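You operate a simulated robot arm through the tools that you are given. There is no shell and no other tool.

You are at the controls of a simulated robot arm. One attempt, no reset.

Task
Dew-test the unit on the caliper: red marker if it fogs, blue if it stays clear.
Fine: tester on, stepped metal head on the glass for five seconds, head back on the tool mat, tester off. Set down upright: stepped metal head.

The check looks at the end state, three seconds after you hand in, the way a careful person would. Anything else that was tipped, shoved, dropped, spilled or broken makes it a failure.

Robot
A 6-joint arm with a four-finger gripper, fixed in place. Base frame: the origin is at the foot of the arm, x ahead of it, y to its left, z up; the work surface is at about z = 0.86. Units: m, rad, N and s.
Its first joint turns from -2.897 to 2.897 rad. Payload 3.43 kg.
The TCP is the grasp point between the finger pads, 0.03 m short of the fingertips. In the tool frame z runs along the fingers and y along their closing line. Largest opening 0.12 m; the body of the gripper starts 0.085 m behind the TCP.
Orientation is that of the tool frame in the base frame, as a unit quaternion [x, y, z, w]. With the fingers straight down and closing along the base's y, the tool's x points along the base's -x, its y along +y and its z along -z.

Tools
- The arm moves only by the tool nudge_tool. Its argument "series" is text: rows parted by semicolons, each of 7 numbers parted by spaces: the shift along the tool's x, y, z in m, then the turn, a rotation vector about the tool's x, y, z in rad, then the finger opening in m, from 0 to 0.12. In form: tx ty tz rx ry rz claw; .... A call has 1 to 20 rows; each row is the pose to reach, as a shift and turn from the pose commanded when the call began, along the tool's axes at that moment. A row lasts 0.2 s, in which the tool goes at most 0.05 m and 0.15 rad; a call with a longer step from one row to the next is refused whole, and so is a gripper value outside its range. Where a pose cannot be reached the arm comes as near as it can. A force on the tool above 70 N (or 10 N above the force at the start of the call, whichever is more), or a blocked arm, ends the call early, and 0.2 s more pass. Each finger halts on what it meets, pressing with about 40 N; the grip force reading is that of the motor and also rises with nothing between the fingers. The clock runs only during rows and for 0.2 s after the last one: add rows that repeat a pose to give the fingers time. The reply holds the time, the measured pose of the TCP, the force on the tool along the base axes, the opening and the grip force, in the units named above and with some noise, with the torque about the TCP (base axes, N m) and any sound that the robot's microphone picked up.
- Cameras (640 x 400 px; columns grow to the right, rows downward): "scene" is fixed at [0.0522, 0.5102, 1.5942]; the picture's right is [0.55, -0.84, 0.00], its down [-0.71, -0.46, -0.54] and it looks along [0.45, 0.29, -0.84] (base axes); focal length 348 px, centre (320, 200). "wrist" rides on the gripper at [0.071, -0.017, -0.121] in the tool frame; the picture's right is [0.23, 0.97, 0.00], its down [-0.81, 0.19, -0.55] and it looks along [-0.54, 0.13, 0.83] (tool axes); focal length 275 px, centre (320, 200). There is no depth. A picture from a camera that has moved, and an enlarged one, comes with that camera's place and axes in the base frame and with its lens. The place of the scene camera against the robot may be out by one fixed shift of up to 0.018 m in any direction.
- get_image(camera): a new picture of that camera. It takes no simulated time.
- enlarge(camera, box): a new picture of the part [left, top, right, bottom] of that camera's present view, enlarged. It takes no simulated time.
- hand_in(): hands the job in; it is judged then, once.

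Nothing tells you positions but the pictures and the camera data. Unless the task says otherwise, let go and move clear before handing in.

The tools are called after "Request:" as name(argument=value, ...) on one line, values as JSON. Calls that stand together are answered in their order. nudge_tool: Moves the arm, as the interface text tells. Its arguments: {"type":"object","properties":{"series":{"type":"string"}},"required":["series"]} The other tools are called the same way: get_image (camera) takes a picture; enlarge (camera, box) takes an enlarged picture of a part of a camera's view; hand_in () hands the job in.

At the start:

```text
t: 0.0
eef_pos: [0.3009, 0.4759, 1.2377]
orientation: [0.0, 1.0, 0.001, 0.0]
ft_force: [-0.2, 0.3, 0.8]
ft_torque: [-0.02, 0.0, 0.01]
gripper_width: 0.12
grasp_force: 0.1
```

scene: 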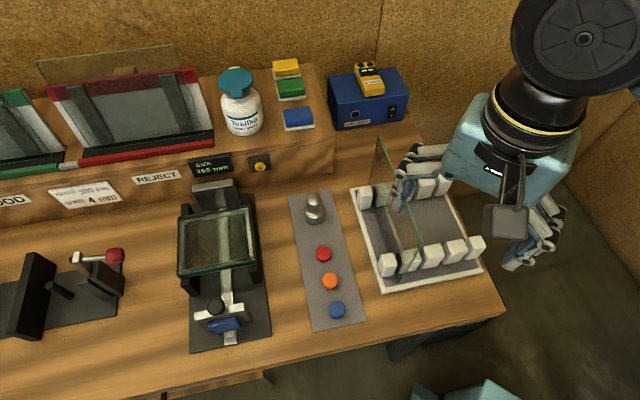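
wrist: 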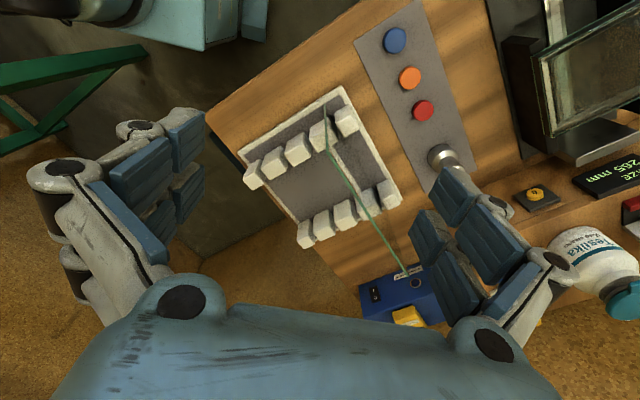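

I see a bench with a caliper holding a glass unit, a tool mat with a stepped metal head and red/orange/blue markers, a rack with a glass sheet, and a blue box with a switch that I take to be the tester. I'll look closer before moving.

Request:
enlarge(camera="scene", box=[160, 170, 290, 360])

Request:
enlarge(camera="scene", box=[260, 40, 420, 140])

Request:
enlarge(camera="scene", box=[270, 170, 400, 340])

Request:
enlarge(camera="scene", box=[0, 140, 280, 220])

Request:
enlarge(camera="scene", box=[0, 30, 260, 200])

Request:
enlarge(camera="wrist", box=[340, 240, 460, 330])

```text
2.11 times, centred on (225, 265) of scene
camera zoom: at [0.0522, 0.5102, 1.5942], right [0.55, -0.84, 0.0], down [-0.71, -0.46, -0.54], along [0.45, 0.29, -0.84], focal length 733 px, centre (520, 63)
```

zoom: 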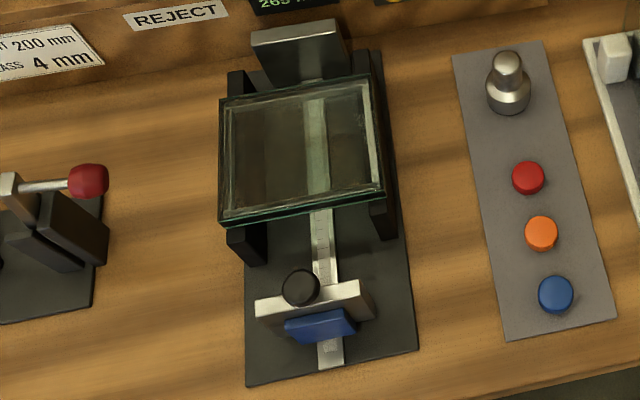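

```text
4.00 times, centred on (340, 90) of scene
camera zoom: at [0.0522, 0.5102, 1.5942], right [0.55, -0.84, 0.0], down [-0.71, -0.46, -0.54], along [0.45, 0.29, -0.84], focal length 1393 px, centre (240, 640)
```

zoom: 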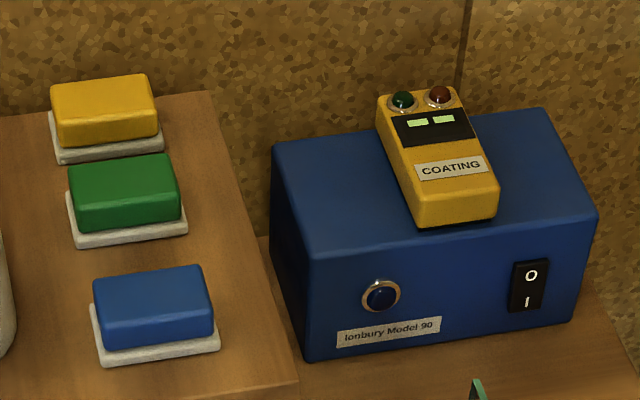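

```text
2.35 times, centred on (335, 255) of scene
camera zoom: at [0.0522, 0.5102, 1.5942], right [0.55, -0.84, 0.0], down [-0.71, -0.46, -0.54], along [0.45, 0.29, -0.84], focal length 819 px, centre (285, 71)
```

zoom: 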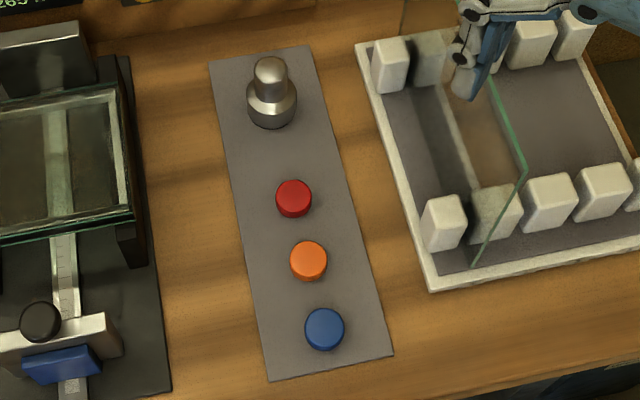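

```text
2.29 times, centred on (140, 180) of scene
camera zoom: at [0.0522, 0.5102, 1.5942], right [0.55, -0.84, 0.0], down [-0.71, -0.46, -0.54], along [0.45, 0.29, -0.84], focal length 796 px, centre (731, 246)
```

zoom: 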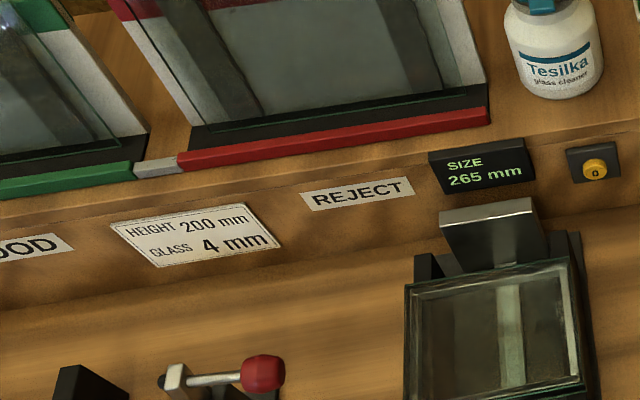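

```text
2.35 times, centred on (130, 115) of scene
camera zoom: at [0.0522, 0.5102, 1.5942], right [0.55, -0.84, 0.0], down [-0.71, -0.46, -0.54], along [0.45, 0.29, -0.84], focal length 819 px, centre (767, 400)
```

zoom: 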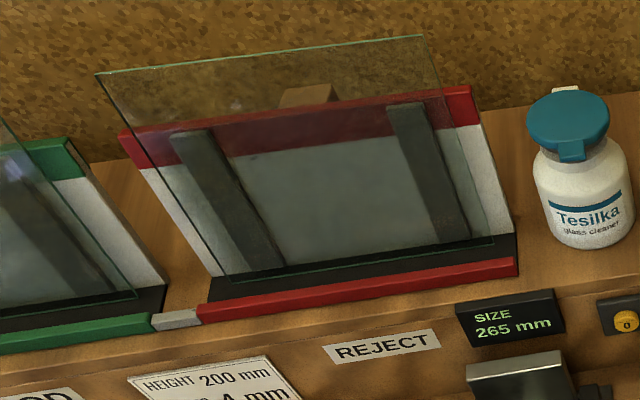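

```text
4.44 times, centred on (400, 285) of wrist
camera zoom: at [0.2286, 0.4566, 1.3589], right [-0.23, 0.97, 0.0], down [0.81, 0.19, 0.55], along [0.54, 0.13, -0.83], focal length 1224 px, centre (-36, -178)
```

zoom: 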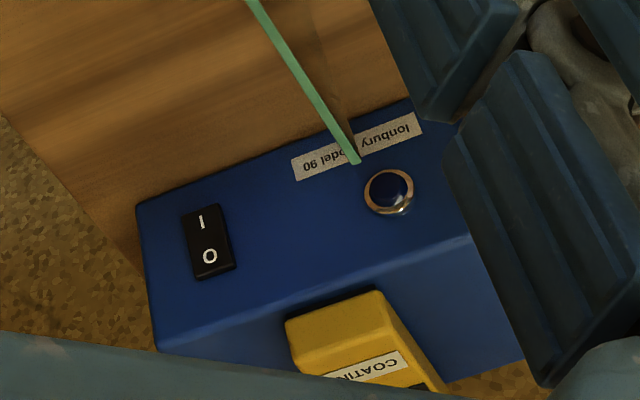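

The tester looks like the blue "Ionbury" box at the right rear, with its rocker on the front face. The stepped head is near (0.39, 0.745) and the markers lie along the mat towards me. I'll turn the tool to line up with the bench and move in for a better view of the tester.

Request:
nudge_tool(series="-0.046 0.0127 0 0 0 -0.127 0.1; -0.092 0.0254 0 0 0 -0.254 0.08; -0.138 0.038 0 0 0 -0.381 0.06; -0.184 0.0507 0 0 0 -0.508 0.04; -0.23 0.0634 0 0 0 -0.635 0.02; -0.275 0.076 0 0 0 -0.764 0; -0.275 0.076 0 0 0 -0.764 0; -0.275 0.076 0 0 0 -0.764 0")

Request:
get_image(camera="wrist")

Request:
get_image(camera="scene")

```text
t: 1.8
eef_pos: [0.5608, 0.5515, 1.2466]
orientation: [-0.373, 0.928, -0.001, 0.005]
ft_force: [0.9, 0.4, -0.1]
ft_torque: [-0.02, 0.0, 0.0]
gripper_width: 0.0
grasp_force: 33.5
```

```text
taken
camera wrist: at [0.5197, 0.4882, 1.3664], right [-0.84, 0.54, -0.01], down [0.45, 0.7, 0.56], along [0.31, 0.47, -0.83], focal length 275 px, centre (320, 200)
```

wrist: 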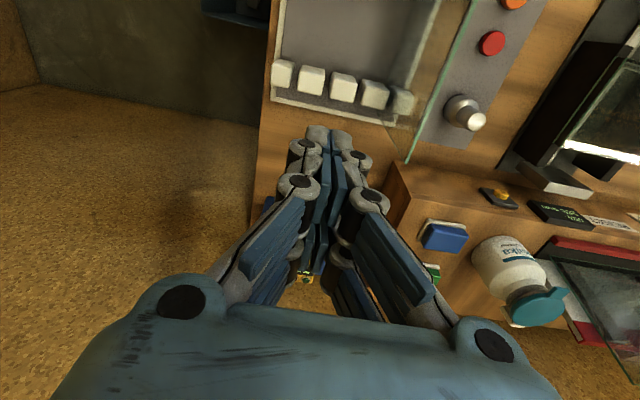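

```text
taken
```

scene: 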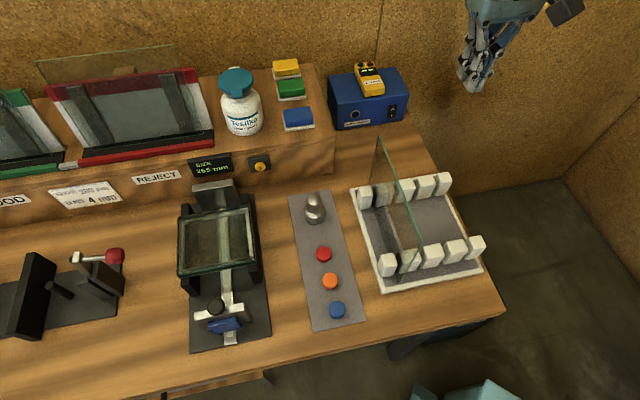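

The fingers block the tester from this pose, so I'll tilt the tool outward and lower it for a front view of the switch. I stay well to the right of the pane standing in the rack.

Request:
nudge_tool(series="-0.014 0 0.04 0 -0.15 0 0; -0.028 0 0.08 0 -0.3 0 0; -0.042 0 0.12 0 -0.45 0 0; -0.055 0 0.158 0 -0.6 0 0; -0.055 0 0.158 0 -0.6 0 0; -0.055 0 0.158 0 -0.6 0 0")

Request:
get_image(camera="wrist")

Request:
get_image(camera="scene")

```text
t: 3.2
eef_pos: [0.5994, 0.5891, 1.0879]
orientation: [-0.356, 0.885, 0.11, 0.28]
ft_force: [-0.2, 0.6, 0.1]
ft_torque: [0.0, -0.03, 0.01]
gripper_width: 0.0002
grasp_force: 33.2
```

```text
taken
camera wrist: at [0.5191, 0.488, 1.1457], right [-0.81, 0.57, -0.14], down [0.11, 0.38, 0.92], along [0.58, 0.73, -0.38], focal length 275 px, centre (320, 200)
```

wrist: 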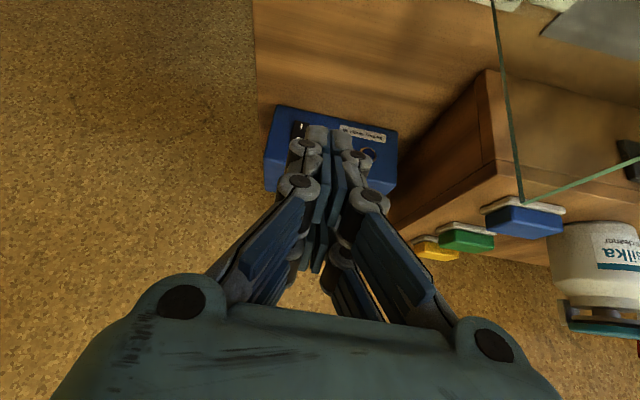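

```text
taken
```

scene: 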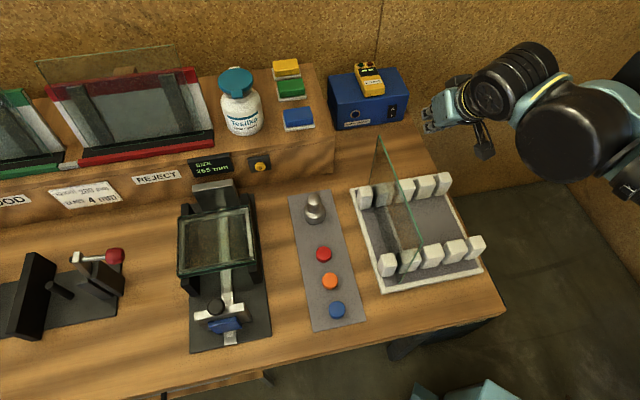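

Request:
enlarge(camera="wrist", box=[250, 90, 410, 190])

Request:
enlarge(camera="scene", box=[325, 60, 445, 135])

```text
4.00 times, centred on (330, 140) of wrist
camera zoom: at [0.5191, 0.488, 1.1457], right [-0.81, 0.57, -0.14], down [0.11, 0.38, 0.92], along [0.58, 0.73, -0.38], focal length 1101 px, centre (280, 440)
```

zoom: 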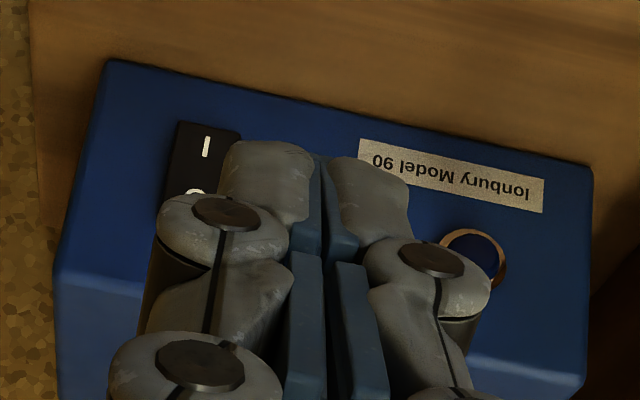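

```text
5.33 times, centred on (385, 98) of scene
camera zoom: at [0.0522, 0.5102, 1.5942], right [0.55, -0.84, 0.0], down [-0.71, -0.46, -0.54], along [0.45, 0.29, -0.84], focal length 1857 px, centre (-27, 747)
```

zoom: 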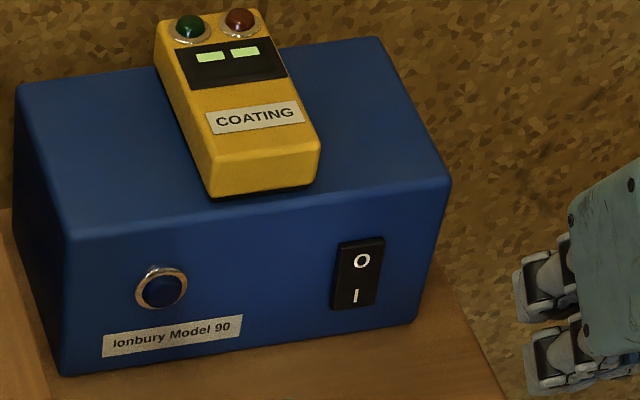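

The switch's "I" end triangulates to about (0.781, 0.743, 0.884), on the front face of the box. I'll move along the tool axis to just short of it.

Request:
nudge_tool(series="-0.007 -0.0023 0.04 0 0 0 0; -0.014 -0.0046 0.08 0 0 0 0; -0.021 -0.0069 0.12 0 0 0 0; -0.028 -0.0092 0.16 0 0 0 0; -0.035 -0.0115 0.2 0 0 0 0; -0.041 -0.0126 0.2344 0 0 0 0; -0.041 -0.0126 0.2344 0 0 0 0; -0.041 -0.0126 0.2344 0 0 0 0")

Request:
get_image(camera="wrist")

Request:
enlarge(camera="scene", box=[325, 40, 485, 140])

Request:
enlarge(camera="wrist", box=[230, 60, 430, 185])

```text
t: 5.0
eef_pos: [0.7332, 0.6943, 0.9204]
orientation: [-0.357, 0.885, 0.109, 0.279]
ft_force: [0.1, -0.1, -0.1]
ft_torque: [-0.02, -0.03, 0.0]
gripper_width: 0.0002
grasp_force: 33.9
```

```text
taken
camera wrist: at [0.6519, 0.593, 0.9784], right [-0.81, 0.57, -0.14], down [0.12, 0.38, 0.92], along [0.58, 0.73, -0.38], focal length 275 px, centre (320, 200)
```

wrist: 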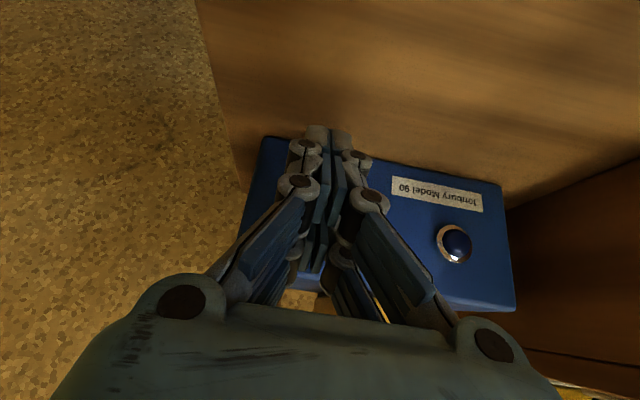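

```text
4.00 times, centred on (405, 90) of scene
camera zoom: at [0.0522, 0.5102, 1.5942], right [0.55, -0.84, 0.0], down [-0.71, -0.46, -0.54], along [0.45, 0.29, -0.84], focal length 1393 px, centre (-20, 640)
```

zoom: 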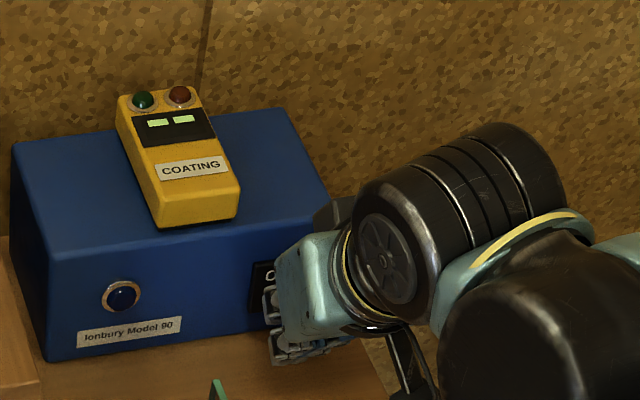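

```text
3.20 times, centred on (330, 122) of wrist
camera zoom: at [0.6519, 0.593, 0.9784], right [-0.81, 0.57, -0.14], down [0.12, 0.38, 0.92], along [0.58, 0.73, -0.38], focal length 881 px, centre (288, 448)
```

zoom: 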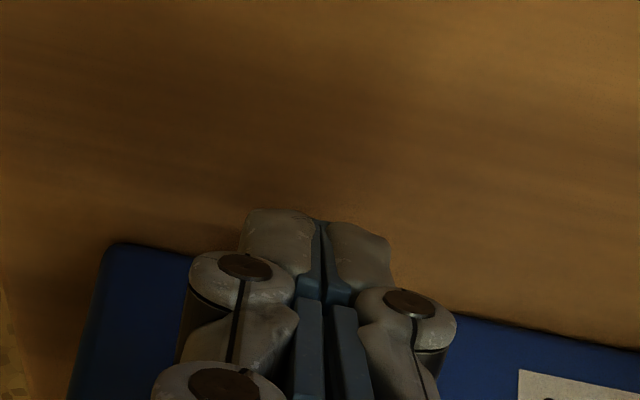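

The fingertips are just in front of the rocker, laterally in line with it. I'll drop to the height of the "I" end and creep forward in small steps, watching force and sound.

Request:
nudge_tool(series="0.0115 0 0.0164 0 0 0 0; 0.0053 0.0002 0.0207 0 0 0 0; -0.0008 0.0003 0.025 0 0 0 0; -0.0008 0.0003 0.025 0 0 0 0")

Request:
get_image(camera="wrist")

Request:
enlarge(camera="scene", box=[325, 60, 445, 135])

```text
t: 6.0
eef_pos: [0.7421, 0.7026, 0.8985]
orientation: [-0.357, 0.885, 0.109, 0.278]
ft_force: [-40.9, -48.7, -10.2]
ft_torque: [-0.58, 0.66, -0.14]
gripper_width: 0.006
grasp_force: 33.4
```

```text
taken
camera wrist: at [0.6608, 0.6017, 0.9575], right [-0.81, 0.57, -0.14], down [0.12, 0.39, 0.92], along [0.58, 0.72, -0.38], focal length 275 px, centre (320, 200)
```

wrist: 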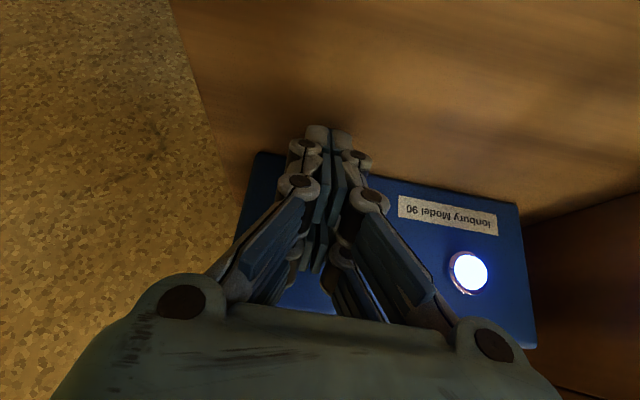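

```text
5.33 times, centred on (385, 98) of scene
camera zoom: at [0.0522, 0.5102, 1.5942], right [0.55, -0.84, 0.0], down [-0.71, -0.46, -0.54], along [0.45, 0.29, -0.84], focal length 1857 px, centre (-27, 747)
```

zoom: 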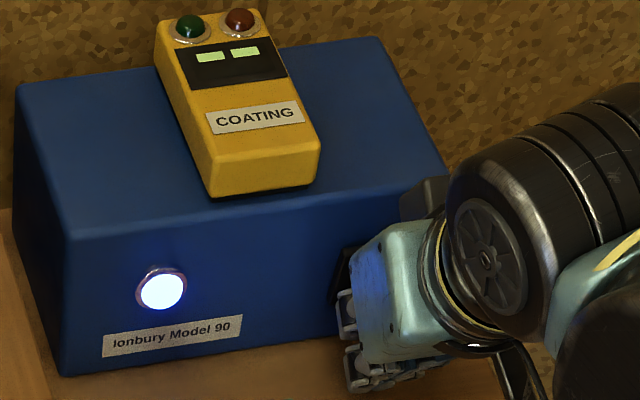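

The lamp is lit, so the tester is on, and the box hasn't moved. I'll back off horizontally, then rise and bring the tool upright.

Request:
nudge_tool(series="0.0164 -0.0005 -0.0115 0 0 0 0; 0.041 -0.001 -0.0287 0 0 0 0; 0.0737 -0.002 -0.0516 0 0 0 0; 0.045 -0.002 -0.0926 0 0 0 0; 0.0163 -0.002 -0.1336 0 0.15 0 0; -0.0124 -0.002 -0.1746 0 0.3 0 0; -0.0411 -0.002 -0.2156 0 0.45 0 0; -0.0698 -0.002 -0.2566 0 0.6 0 0; -0.0698 -0.002 -0.2566 0 0.6 0 0")

Request:
enlarge(camera="scene", box=[325, 60, 445, 135])

Request:
get_image(camera="wrist")

```text
t: 8.0
eef_pos: [0.6771, 0.6436, 1.1491]
orientation: [-0.373, 0.928, -0.002, 0.005]
ft_force: [-0.3, 0.4, -0.5]
ft_torque: [0.0, 0.0, -0.03]
gripper_width: 0.0004
grasp_force: 33.5
```

```text
5.33 times, centred on (385, 98) of scene
camera zoom: at [0.0522, 0.5102, 1.5942], right [0.55, -0.84, 0.0], down [-0.71, -0.46, -0.54], along [0.45, 0.29, -0.84], focal length 1857 px, centre (-27, 747)
```

zoom: 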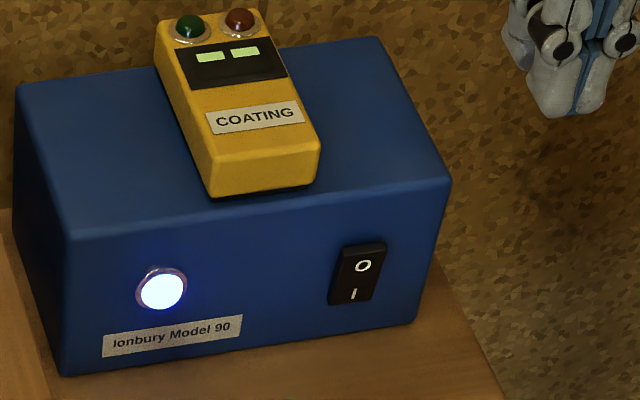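

```text
taken
camera wrist: at [0.6367, 0.5807, 1.2685], right [-0.84, 0.54, -0.01], down [0.45, 0.7, 0.56], along [0.31, 0.47, -0.83], focal length 275 px, centre (320, 200)
```

wrist: 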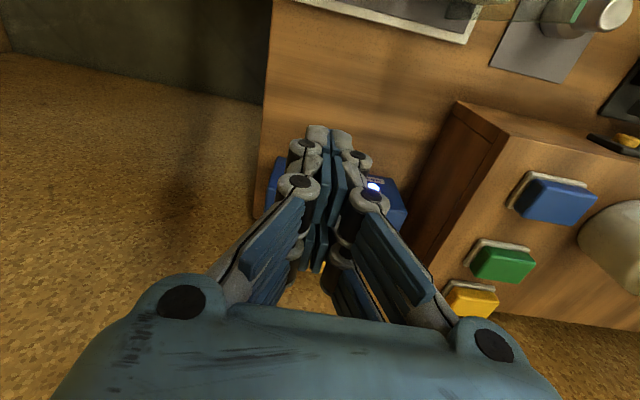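

The tester is on with "I" pressed. Next I'll cross above the pane to hover over the stepped head on the mat.

Request:
nudge_tool(series="0.025 0.03 -0.03 0 0 0 0; 0.05 0.065 -0.03 0 0 0 0; 0.07 0.105 -0.03 0 0 0 0; 0.09 0.147 -0.03 0 0 0 0; 0.11 0.19 -0.03 0 0 0 0; 0.13 0.232 -0.03 0 0 0 0.03; 0.1475 0.268 -0.02 0 0 0 0.06; 0.1475 0.268 -0.01 0 0 0 0.06; 0.1475 0.268 0 0 0 0 0.06")

Request:
get_image(camera="wrist")

Request:
get_image(camera="scene")

```text
t: 10.0
eef_pos: [0.3849, 0.7345, 1.1455]
orientation: [-0.374, 0.927, -0.001, 0.005]
ft_force: [-0.8, 0.3, -0.7]
ft_torque: [0.02, -0.01, -0.02]
gripper_width: 0.0601
grasp_force: 0.0
```

```text
taken
camera wrist: at [0.3442, 0.6712, 1.2657], right [-0.84, 0.54, -0.01], down [0.45, 0.7, 0.56], along [0.31, 0.47, -0.83], focal length 275 px, centre (320, 200)
```

wrist: 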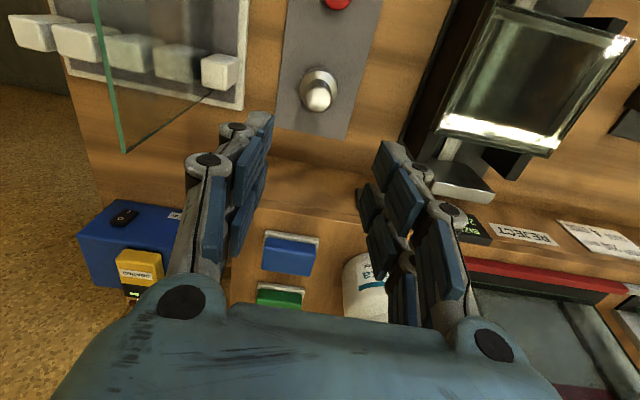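

```text
taken
```

scene: 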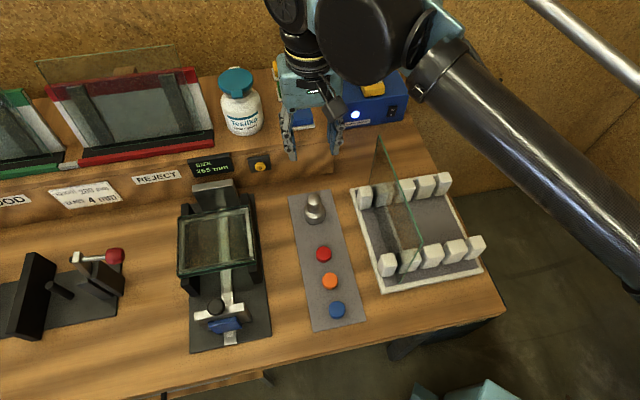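

Request:
enlarge(camera="wrist", box=[240, 40, 400, 140])

Request:
enlarge(camera="scene", box=[275, 180, 355, 230])

Request:
enlarge(camera="wrist", box=[400, 0, 640, 210])

```text
4.00 times, centred on (320, 90) of wrist
camera zoom: at [0.3442, 0.6712, 1.2657], right [-0.84, 0.54, -0.01], down [0.45, 0.7, 0.56], along [0.31, 0.47, -0.83], focal length 1101 px, centre (320, 640)
```

zoom: 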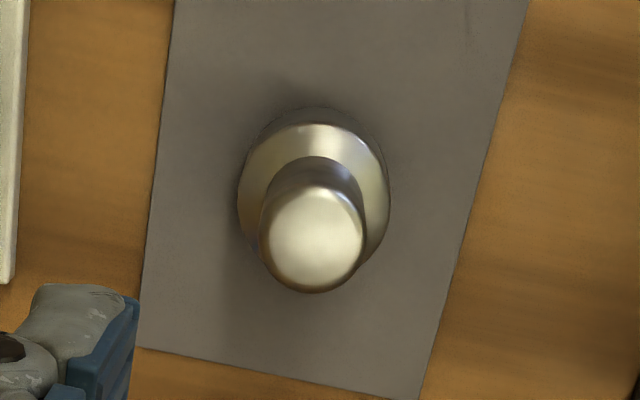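

```text
8.00 times, centred on (315, 205) of scene
camera zoom: at [0.0522, 0.5102, 1.5942], right [0.55, -0.84, 0.0], down [-0.71, -0.46, -0.54], along [0.45, 0.29, -0.84], focal length 2786 px, centre (360, 160)
```

zoom: 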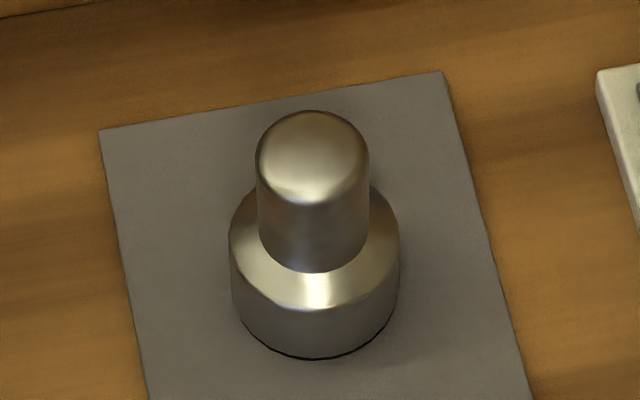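

```text
1.90 times, centred on (520, 105) of wrist
camera zoom: at [0.3442, 0.6712, 1.2657], right [-0.84, 0.54, -0.01], down [0.45, 0.7, 0.56], along [0.31, 0.47, -0.83], focal length 524 px, centre (-61, 381)
```

zoom: 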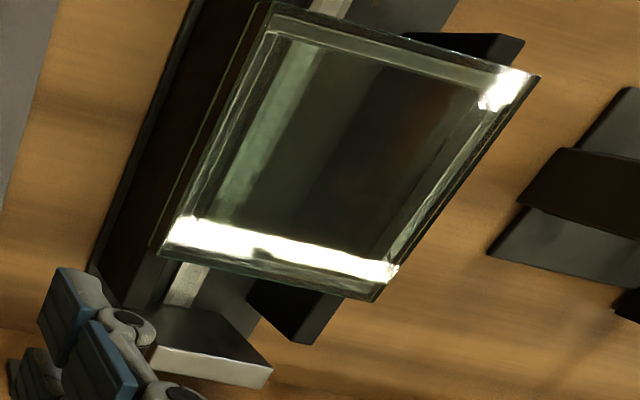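

The head is about 70 mm tall, with a ~51 mm base and a ~33 mm neck, centred near (0.3927, 0.738). I'll descend to just above it with the fingers open and check the alignment.

Request:
nudge_tool(series="-0.002 -0.0007 0.04 -0.001 0.002 0 0.07; -0.004 -0.0014 0.08 -0.003 0.004 0 0.07; -0.006 -0.002 0.12 -0.004 0.006 0 0.07; -0.0081 -0.0029 0.155 -0.0055 0.0086 0 0.07; -0.0081 -0.0029 0.155 -0.0055 0.0086 0 0.07; -0.0081 -0.0029 0.155 -0.0055 0.0086 0 0.07")

Request:
get_image(camera="wrist")

Request:
enlarge(camera="scene", box=[255, 140, 375, 215])

```text
t: 11.4
eef_pos: [0.3962, 0.7395, 0.9937]
orientation: [-0.373, 0.928, -0.001, 0.0]
ft_force: [-1.4, -0.7, 0.1]
ft_torque: [-0.03, 0.0, -0.04]
gripper_width: 0.0699
grasp_force: 0.0
```

```text
taken
camera wrist: at [0.3559, 0.677, 1.113], right [-0.84, 0.54, 0.0], down [0.45, 0.7, 0.55], along [0.3, 0.46, -0.83], focal length 275 px, centre (320, 200)
```

wrist: 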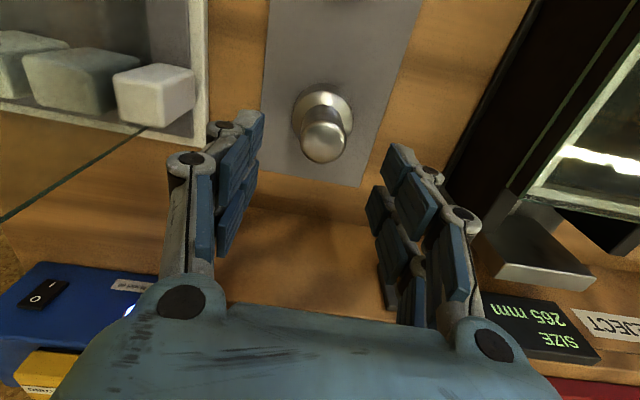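

```text
5.33 times, centred on (315, 178) of scene
camera zoom: at [0.0522, 0.5102, 1.5942], right [0.55, -0.84, 0.0], down [-0.71, -0.46, -0.54], along [0.45, 0.29, -0.84], focal length 1857 px, centre (347, 320)
```

zoom: 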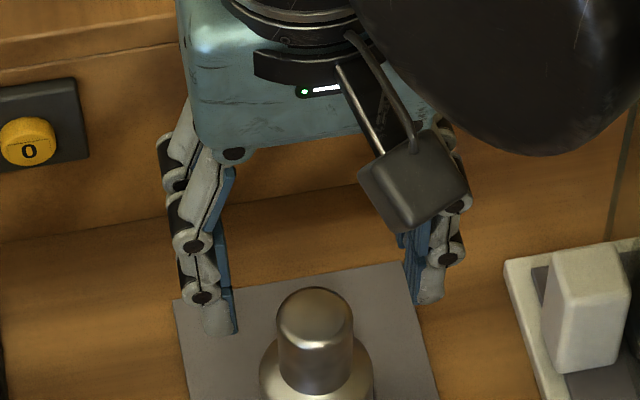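

The alignment is good to within a few millimetres. I'll descend around the neck and close the fingers.

Request:
nudge_tool(series="0.0027 0.0018 0.025 0 0 0 0.07; 0.0027 0.0018 0.05 0 0 0 0.07; 0.0027 0.0018 0.0687 0 0 0 0.07; 0.0027 0.0018 0.0687 0 0 0 0.07; 0.0027 0.0018 0.0687 0 0 0 0.045; 0.0027 0.0018 0.0687 0 0 0 0.03; 0.0027 0.0018 0.0687 0 0 0 0.03; 0.0027 0.0018 0.0687 0 0 0 0.03")

Request:
get_image(camera="wrist")

Request:
enlarge(camera="scene", box=[255, 150, 375, 225])

```text
t: 13.2
eef_pos: [0.3922, 0.7397, 0.9219]
orientation: [-0.373, 0.928, -0.001, 0.001]
ft_force: [1.1, -1.3, 0.5]
ft_torque: [-0.05, 0.0, 0.01]
gripper_width: 0.047
grasp_force: 39.6
```

```text
taken
camera wrist: at [0.3531, 0.6771, 1.0421], right [-0.84, 0.54, 0.0], down [0.45, 0.7, 0.55], along [0.3, 0.46, -0.83], focal length 275 px, centre (320, 200)
```

wrist: 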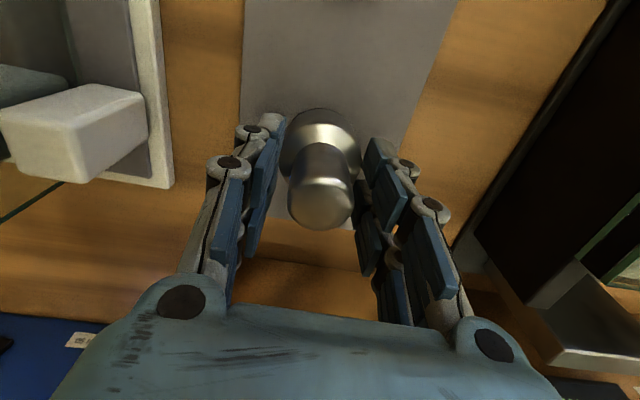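

```text
5.33 times, centred on (315, 188) of scene
camera zoom: at [0.0522, 0.5102, 1.5942], right [0.55, -0.84, 0.0], down [-0.71, -0.46, -0.54], along [0.45, 0.29, -0.84], focal length 1857 px, centre (347, 267)
```

zoom: 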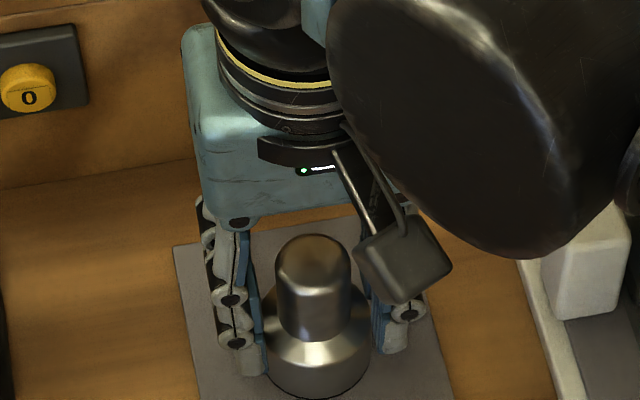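

The fingers stopped at 47 mm, which means the tips caught the wide base rather than the neck. I'll open, rise about 14 mm and close on the neck.

Request:
nudge_tool(series="0 0 0 0 0 0 0.06; 0 0 0 0 0 0 0.065; 0 0 -0.014 0 0 0 0.065; 0 0 -0.014 0 0 0 0.065; 0 0 -0.014 0 0 0 0.045; 0 0 -0.014 0 0 0 0.025; 0 0 -0.014 0 0 0 0.025; 0 0 -0.014 0 0 0 0.025")

Request:
get_image(camera="wrist")

Request:
enlarge(camera="scene", box=[255, 150, 375, 225])

```text
t: 15.0
eef_pos: [0.3933, 0.7401, 0.9358]
orientation: [-0.373, 0.928, 0.0, 0.001]
ft_force: [-1.3, 3.3, 2.9]
ft_torque: [0.11, 0.03, 0.0]
gripper_width: 0.0299
grasp_force: 39.8
```

```text
taken
camera wrist: at [0.3532, 0.6768, 1.0573], right [-0.84, 0.54, 0.0], down [0.45, 0.7, 0.55], along [0.3, 0.46, -0.83], focal length 275 px, centre (320, 200)
```

wrist: 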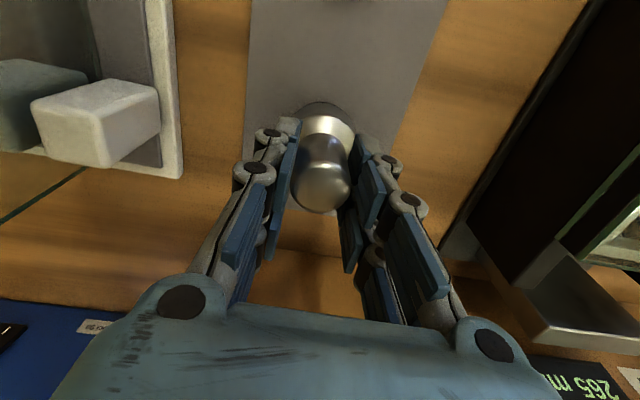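

```text
5.33 times, centred on (315, 188) of scene
camera zoom: at [0.0522, 0.5102, 1.5942], right [0.55, -0.84, 0.0], down [-0.71, -0.46, -0.54], along [0.45, 0.29, -0.84], focal length 1857 px, centre (347, 267)
```

zoom: 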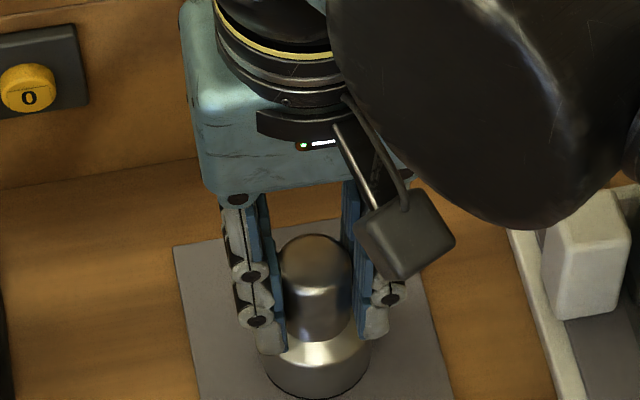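

The neck is gripped at 30 mm, with TCP z 0.936 while the base rests on the mat. I put the glass top at z ≈ 0.934, centred near (0.194, 0.855). I'll lift and carry the head over towards it.

Request:
nudge_tool(series="0 0 -0.04 0 0 0 0.02; 0 0 -0.08 0 0 0 0.02; 0 0 -0.12 0 0 0 0.02; 0 0 -0.165 0 0 0 0.02; 0.013 0.044 -0.165 0 0 0 0.02; 0.026 0.088 -0.165 0 0 0 0.02; 0.039 0.132 -0.165 0 0 0 0.02; 0.052 0.176 -0.165 0 0 0 0.02; 0.052 0.176 -0.165 0 0 0 0.02; 0.052 0.176 -0.165 0 0 0 0.02")

Request:
get_image(camera="wrist")

Request:
get_image(camera="scene")

```text
t: 17.2
eef_pos: [0.2326, 0.8298, 1.0971]
orientation: [-0.373, 0.928, 0.0, 0.0]
ft_force: [0.4, -0.9, -3.3]
ft_torque: [0.03, 0.0, -0.01]
gripper_width: 0.03
grasp_force: 39.6
```

```text
taken
camera wrist: at [0.1923, 0.7674, 1.2178], right [-0.84, 0.54, 0.0], down [0.45, 0.7, 0.55], along [0.3, 0.46, -0.83], focal length 275 px, centre (320, 200)
```

wrist: 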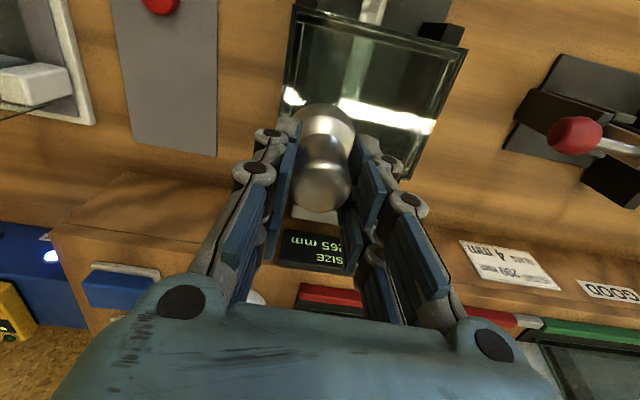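

```text
taken
```

scene: 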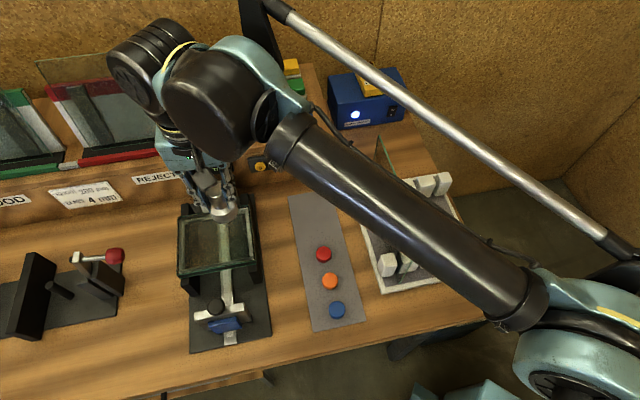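

Request:
enlarge(camera="wrist", box=[260, 0, 500, 190])

Request:
enlarge(camera="scene", box=[160, 170, 280, 290])

```text
2.11 times, centred on (380, 95) of wrist
camera zoom: at [0.1923, 0.7674, 1.2178], right [-0.84, 0.54, 0.0], down [0.45, 0.7, 0.55], along [0.3, 0.46, -0.83], focal length 580 px, centre (194, 421)
```

zoom: 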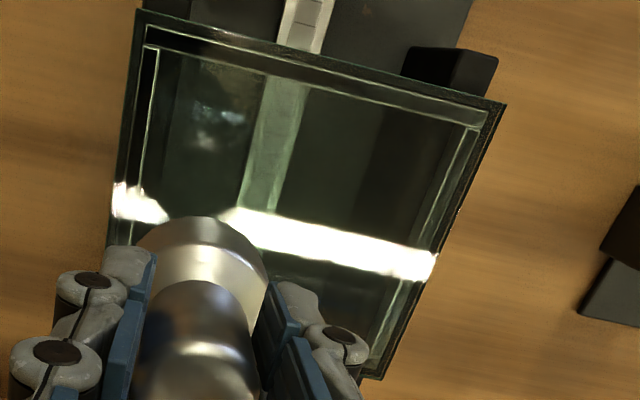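

```text
3.33 times, centred on (220, 230) of scene
camera zoom: at [0.0522, 0.5102, 1.5942], right [0.55, -0.84, 0.0], down [-0.71, -0.46, -0.54], along [0.45, 0.29, -0.84], focal length 1161 px, centre (653, 100)
```

zoom: 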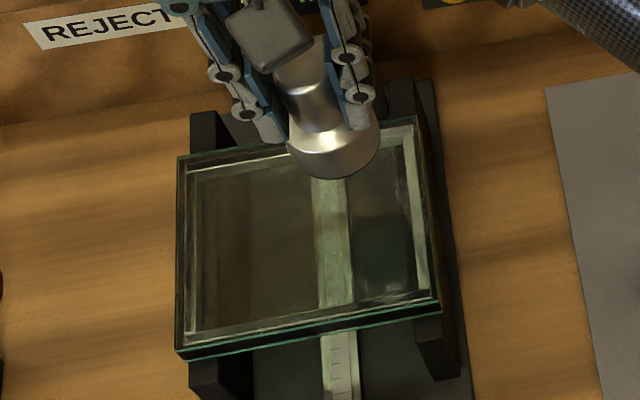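

The glass corners agree between both cameras, giving a centre near (0.196, 0.854) and a top at z ≈ 0.934. I'll centre over it and descend to about 7 mm above the glass.

Request:
nudge_tool(series="0.005 0.0214 0 0 0 0 0.02; 0.0097 0.0428 0 0 0 0 0.02; 0.0097 0.0428 0.03 0 0 0 0.02; 0.0097 0.0428 0.06 0 0 0 0.02; 0.0097 0.0428 0.08 0 0 0 0.02; 0.0097 0.0428 0.08 0 0 0 0.02; 0.0097 0.0428 0.08 0 0 0 0.02")

Request:
enlarge(camera="scene", box=[160, 170, 280, 290])

Request:
get_image(camera="wrist")

```text
t: 18.8
eef_pos: [0.1968, 0.8529, 1.0222]
orientation: [-0.374, 0.928, 0.0, 0.001]
ft_force: [0.4, -1.3, 26.5]
ft_torque: [-0.11, 0.01, 0.0]
gripper_width: 0.0301
grasp_force: 39.9
```

```text
3.33 times, centred on (220, 230) of scene
camera zoom: at [0.0522, 0.5102, 1.5942], right [0.55, -0.84, 0.0], down [-0.71, -0.46, -0.54], along [0.45, 0.29, -0.84], focal length 1161 px, centre (653, 100)
```

zoom: 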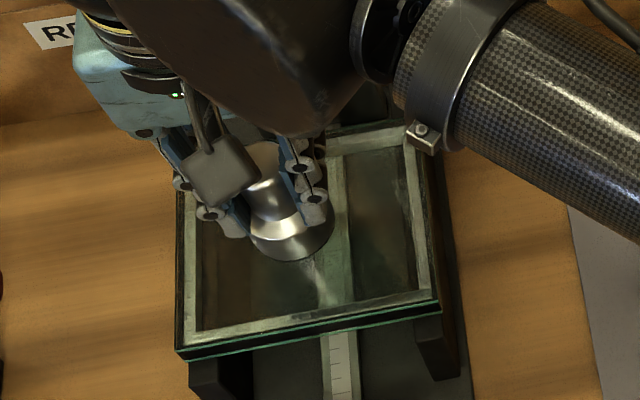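

```text
taken
camera wrist: at [0.1566, 0.7904, 1.1424], right [-0.84, 0.54, 0.0], down [0.45, 0.7, 0.55], along [0.3, 0.46, -0.83], focal length 275 px, centre (320, 200)
```

wrist: 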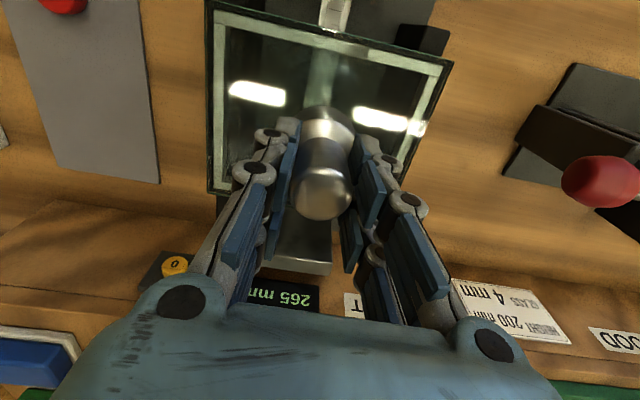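

The head is already resting on the glass, so the top is nearer z ≈ 0.948, and it's pressing with about 26 N. I'll ease off, open the fingers slightly so it rests by its own weight, and wait.

Request:
nudge_tool(series="0 0 -0.004 0 0 0 0.02; 0 0 -0.005 0 0 0 0.04; 0 0 -0.005 0 0 0 0.05; 0 0 -0.005 0 0 0 0.05; 0 0 -0.005 0 0 0 0.05; 0 0 -0.005 0 0 0 0.05; 0 0 -0.005 0 0 0 0.05; 0 0 -0.005 0 0 0 0.05; 0 0 -0.005 0 0 0 0.05; 0 0 -0.005 0 0 0 0.05; 0 0 -0.005 0 0 0 0.05; 0 0 -0.005 0 0 0 0.05; 0 0 -0.005 0 0 0 0.05; 0 0 -0.005 0 0 0 0.05; 0 0 -0.005 0 0 0 0.05; 0 0 -0.005 0 0 0 0.05; 0 0 -0.005 0 0 0 0.05; 0 0 -0.005 0 0 0 0.05; 0 0 -0.005 0 0 0 0.05; 0 0 -0.005 0 0 0 0.05")

Request:
enlarge(camera="scene", box=[160, 170, 280, 290])

Request:
get_image(camera="wrist")

```text
t: 23.0
eef_pos: [0.1952, 0.854, 1.0276]
orientation: [-0.373, 0.928, 0.0, 0.001]
ft_force: [-0.9, 0.5, 0.4]
ft_torque: [0.0, 0.02, -0.03]
gripper_width: 0.0501
grasp_force: 0.1
```

```text
3.33 times, centred on (220, 230) of scene
camera zoom: at [0.0522, 0.5102, 1.5942], right [0.55, -0.84, 0.0], down [-0.71, -0.46, -0.54], along [0.45, 0.29, -0.84], focal length 1161 px, centre (653, 100)
```

zoom: 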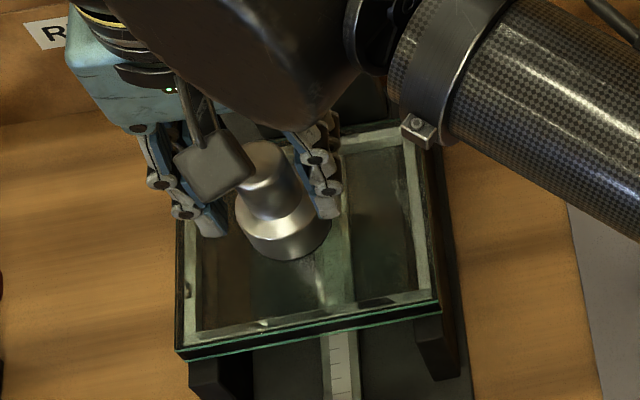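

```text
taken
camera wrist: at [0.1558, 0.7911, 1.1472], right [-0.84, 0.54, 0.0], down [0.45, 0.7, 0.55], along [0.3, 0.46, -0.83], focal length 275 px, centre (320, 200)
```

wrist: 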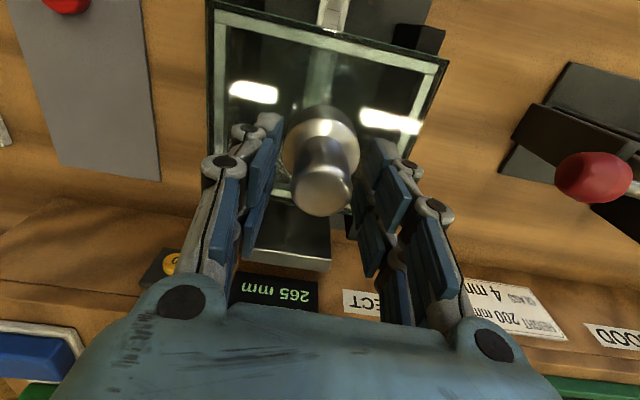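

The head rests upright on the glass. I'll finish the wait, lower to the original grip height and take hold of the neck again.

Request:
nudge_tool(series="0 0 0 0 0 0 0.05; 0 0 0 0 0 0 0.05; 0 0 0 0 0 0 0.05; 0 0 0.0045 0 0 0 0.05; 0 0 0.0045 0 0 0 0.04; 0 0 0.0045 0 0 0 0.02; 0 0 0.0045 0 0 0 0.02; 0 0 0.0045 0 0 0 0.02")

Request:
enlarge(camera="scene", box=[160, 170, 280, 290])

```text
t: 24.8
eef_pos: [0.1959, 0.8557, 1.0222]
orientation: [-0.373, 0.928, 0.0, 0.0]
ft_force: [-0.9, 0.7, 0.9]
ft_torque: [0.01, 0.03, -0.02]
gripper_width: 0.0299
grasp_force: 40.5
```

```text
3.33 times, centred on (220, 230) of scene
camera zoom: at [0.0522, 0.5102, 1.5942], right [0.55, -0.84, 0.0], down [-0.71, -0.46, -0.54], along [0.45, 0.29, -0.84], focal length 1161 px, centre (653, 100)
```

zoom: 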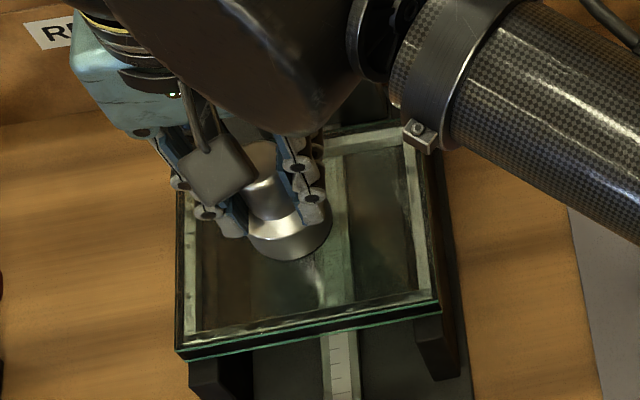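

The head has been on the glass for over six seconds. I'll lift straight up and look at the spot right away.

Request:
nudge_tool(series="0 0 -0.04 0 0 0 0.02; 0 0 -0.08 0 0 0 0.02; 0 -0.04 -0.08 0 0 0 0.02; 0 -0.085 -0.08 0 0 0 0.02")

Request:
enlarge(camera="scene", box=[160, 170, 280, 290])

Request:
enlarge(camera="wrist", box=[300, 0, 640, 200])

Request:
get_image(camera="scene")

```text
t: 25.8
eef_pos: [0.2542, 0.7919, 1.1]
orientation: [-0.373, 0.928, 0.0, 0.0]
ft_force: [-1.2, 0.9, -4.0]
ft_torque: [-0.05, -0.01, -0.02]
gripper_width: 0.03
grasp_force: 40.4
```

```text
3.33 times, centred on (220, 230) of scene
camera zoom: at [0.0522, 0.5102, 1.5942], right [0.55, -0.84, 0.0], down [-0.71, -0.46, -0.54], along [0.45, 0.29, -0.84], focal length 1161 px, centre (653, 100)
```

zoom: 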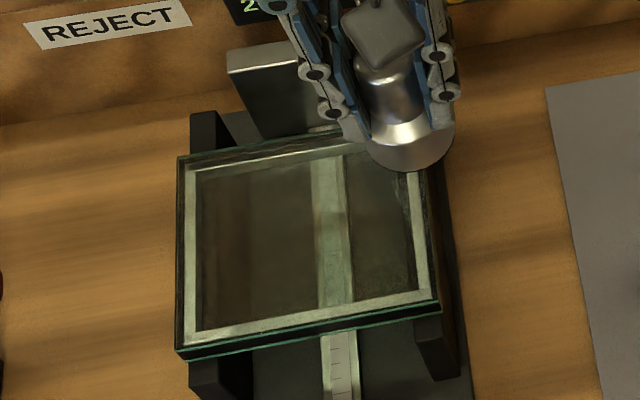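

```text
1.88 times, centred on (470, 100) of wrist
camera zoom: at [0.2147, 0.73, 1.2215], right [-0.84, 0.54, 0.0], down [0.45, 0.7, 0.55], along [0.3, 0.46, -0.83], focal length 518 px, centre (38, 388)
```

zoom: 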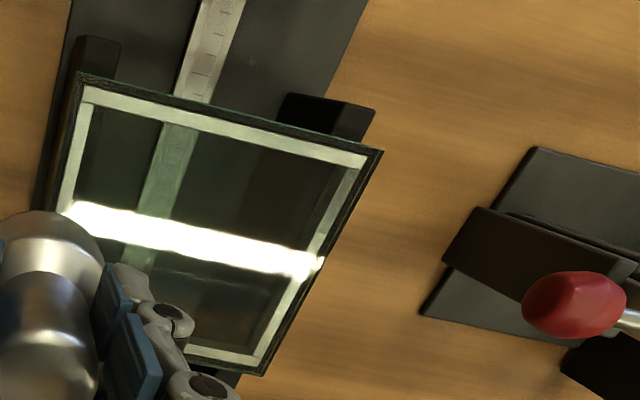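

```text
taken
```

scene: 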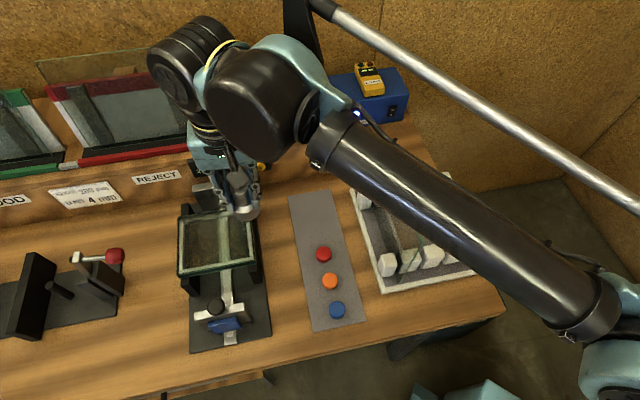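

Request:
enlarge(camera="scene", box=[175, 200, 265, 280])

Request:
enlarge(camera="wrist", box=[320, 30, 510, 200])

```text
5.00 times, centred on (220, 240) of scene
camera zoom: at [0.0522, 0.5102, 1.5942], right [0.55, -0.84, 0.0], down [-0.71, -0.46, -0.54], along [0.45, 0.29, -0.84], focal length 1741 px, centre (820, 0)
```

zoom: 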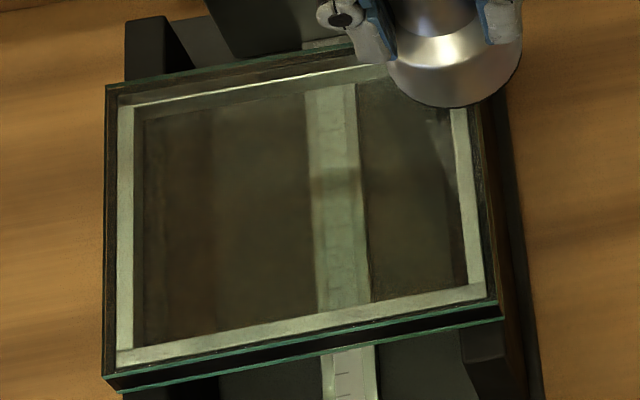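

```text
2.35 times, centred on (415, 115) of wrist
camera zoom: at [0.2147, 0.73, 1.2215], right [-0.84, 0.54, 0.0], down [0.45, 0.7, 0.55], along [0.3, 0.46, -0.83], focal length 648 px, centre (96, 400)
```

zoom: 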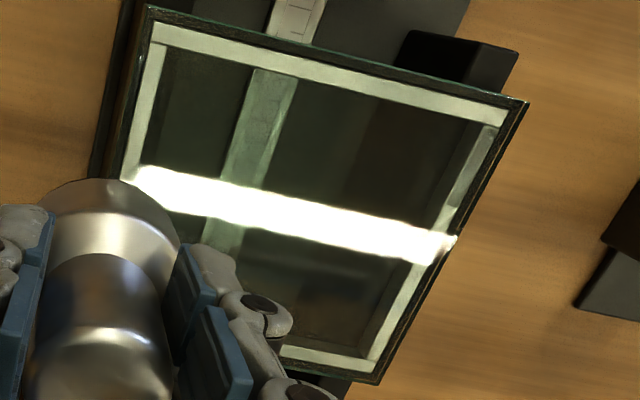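

From the scene camera the test spot looks clear, but a reflection covers it in the wrist view. I'll shift a little towards the mat and look from a different angle.

Request:
nudge_tool(series="0 -0.045 0 0 0 0 0.02; 0 -0.09 0 0 0 0 0.02")

Request:
enlarge(camera="scene", box=[175, 200, 265, 280])

Request:
enlarge(camera="wrist", box=[400, 0, 640, 200])

```text
t: 26.4
eef_pos: [0.3171, 0.7286, 1.1011]
orientation: [-0.373, 0.928, 0.0, 0.0]
ft_force: [-0.7, 0.5, -3.3]
ft_torque: [-0.07, -0.03, 0.02]
gripper_width: 0.0297
grasp_force: 39.8
```

```text
5.00 times, centred on (220, 240) of scene
camera zoom: at [0.0522, 0.5102, 1.5942], right [0.55, -0.84, 0.0], down [-0.71, -0.46, -0.54], along [0.45, 0.29, -0.84], focal length 1741 px, centre (820, 0)
```

zoom: 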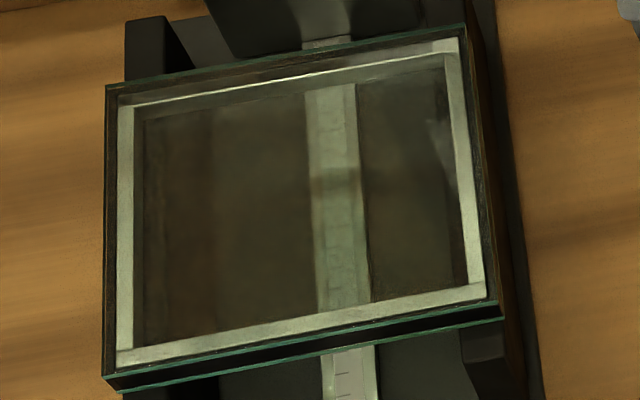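

```text
2.00 times, centred on (520, 100) of wrist
camera zoom: at [0.2775, 0.6658, 1.2213], right [-0.84, 0.54, 0.0], down [0.45, 0.7, 0.55], along [0.3, 0.46, -0.83], focal length 551 px, centre (-80, 400)
```

zoom: 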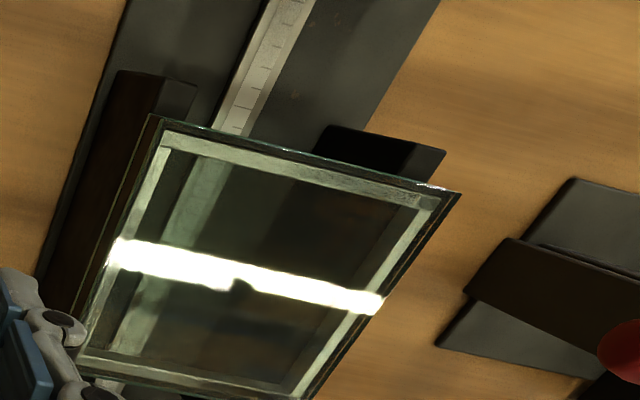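

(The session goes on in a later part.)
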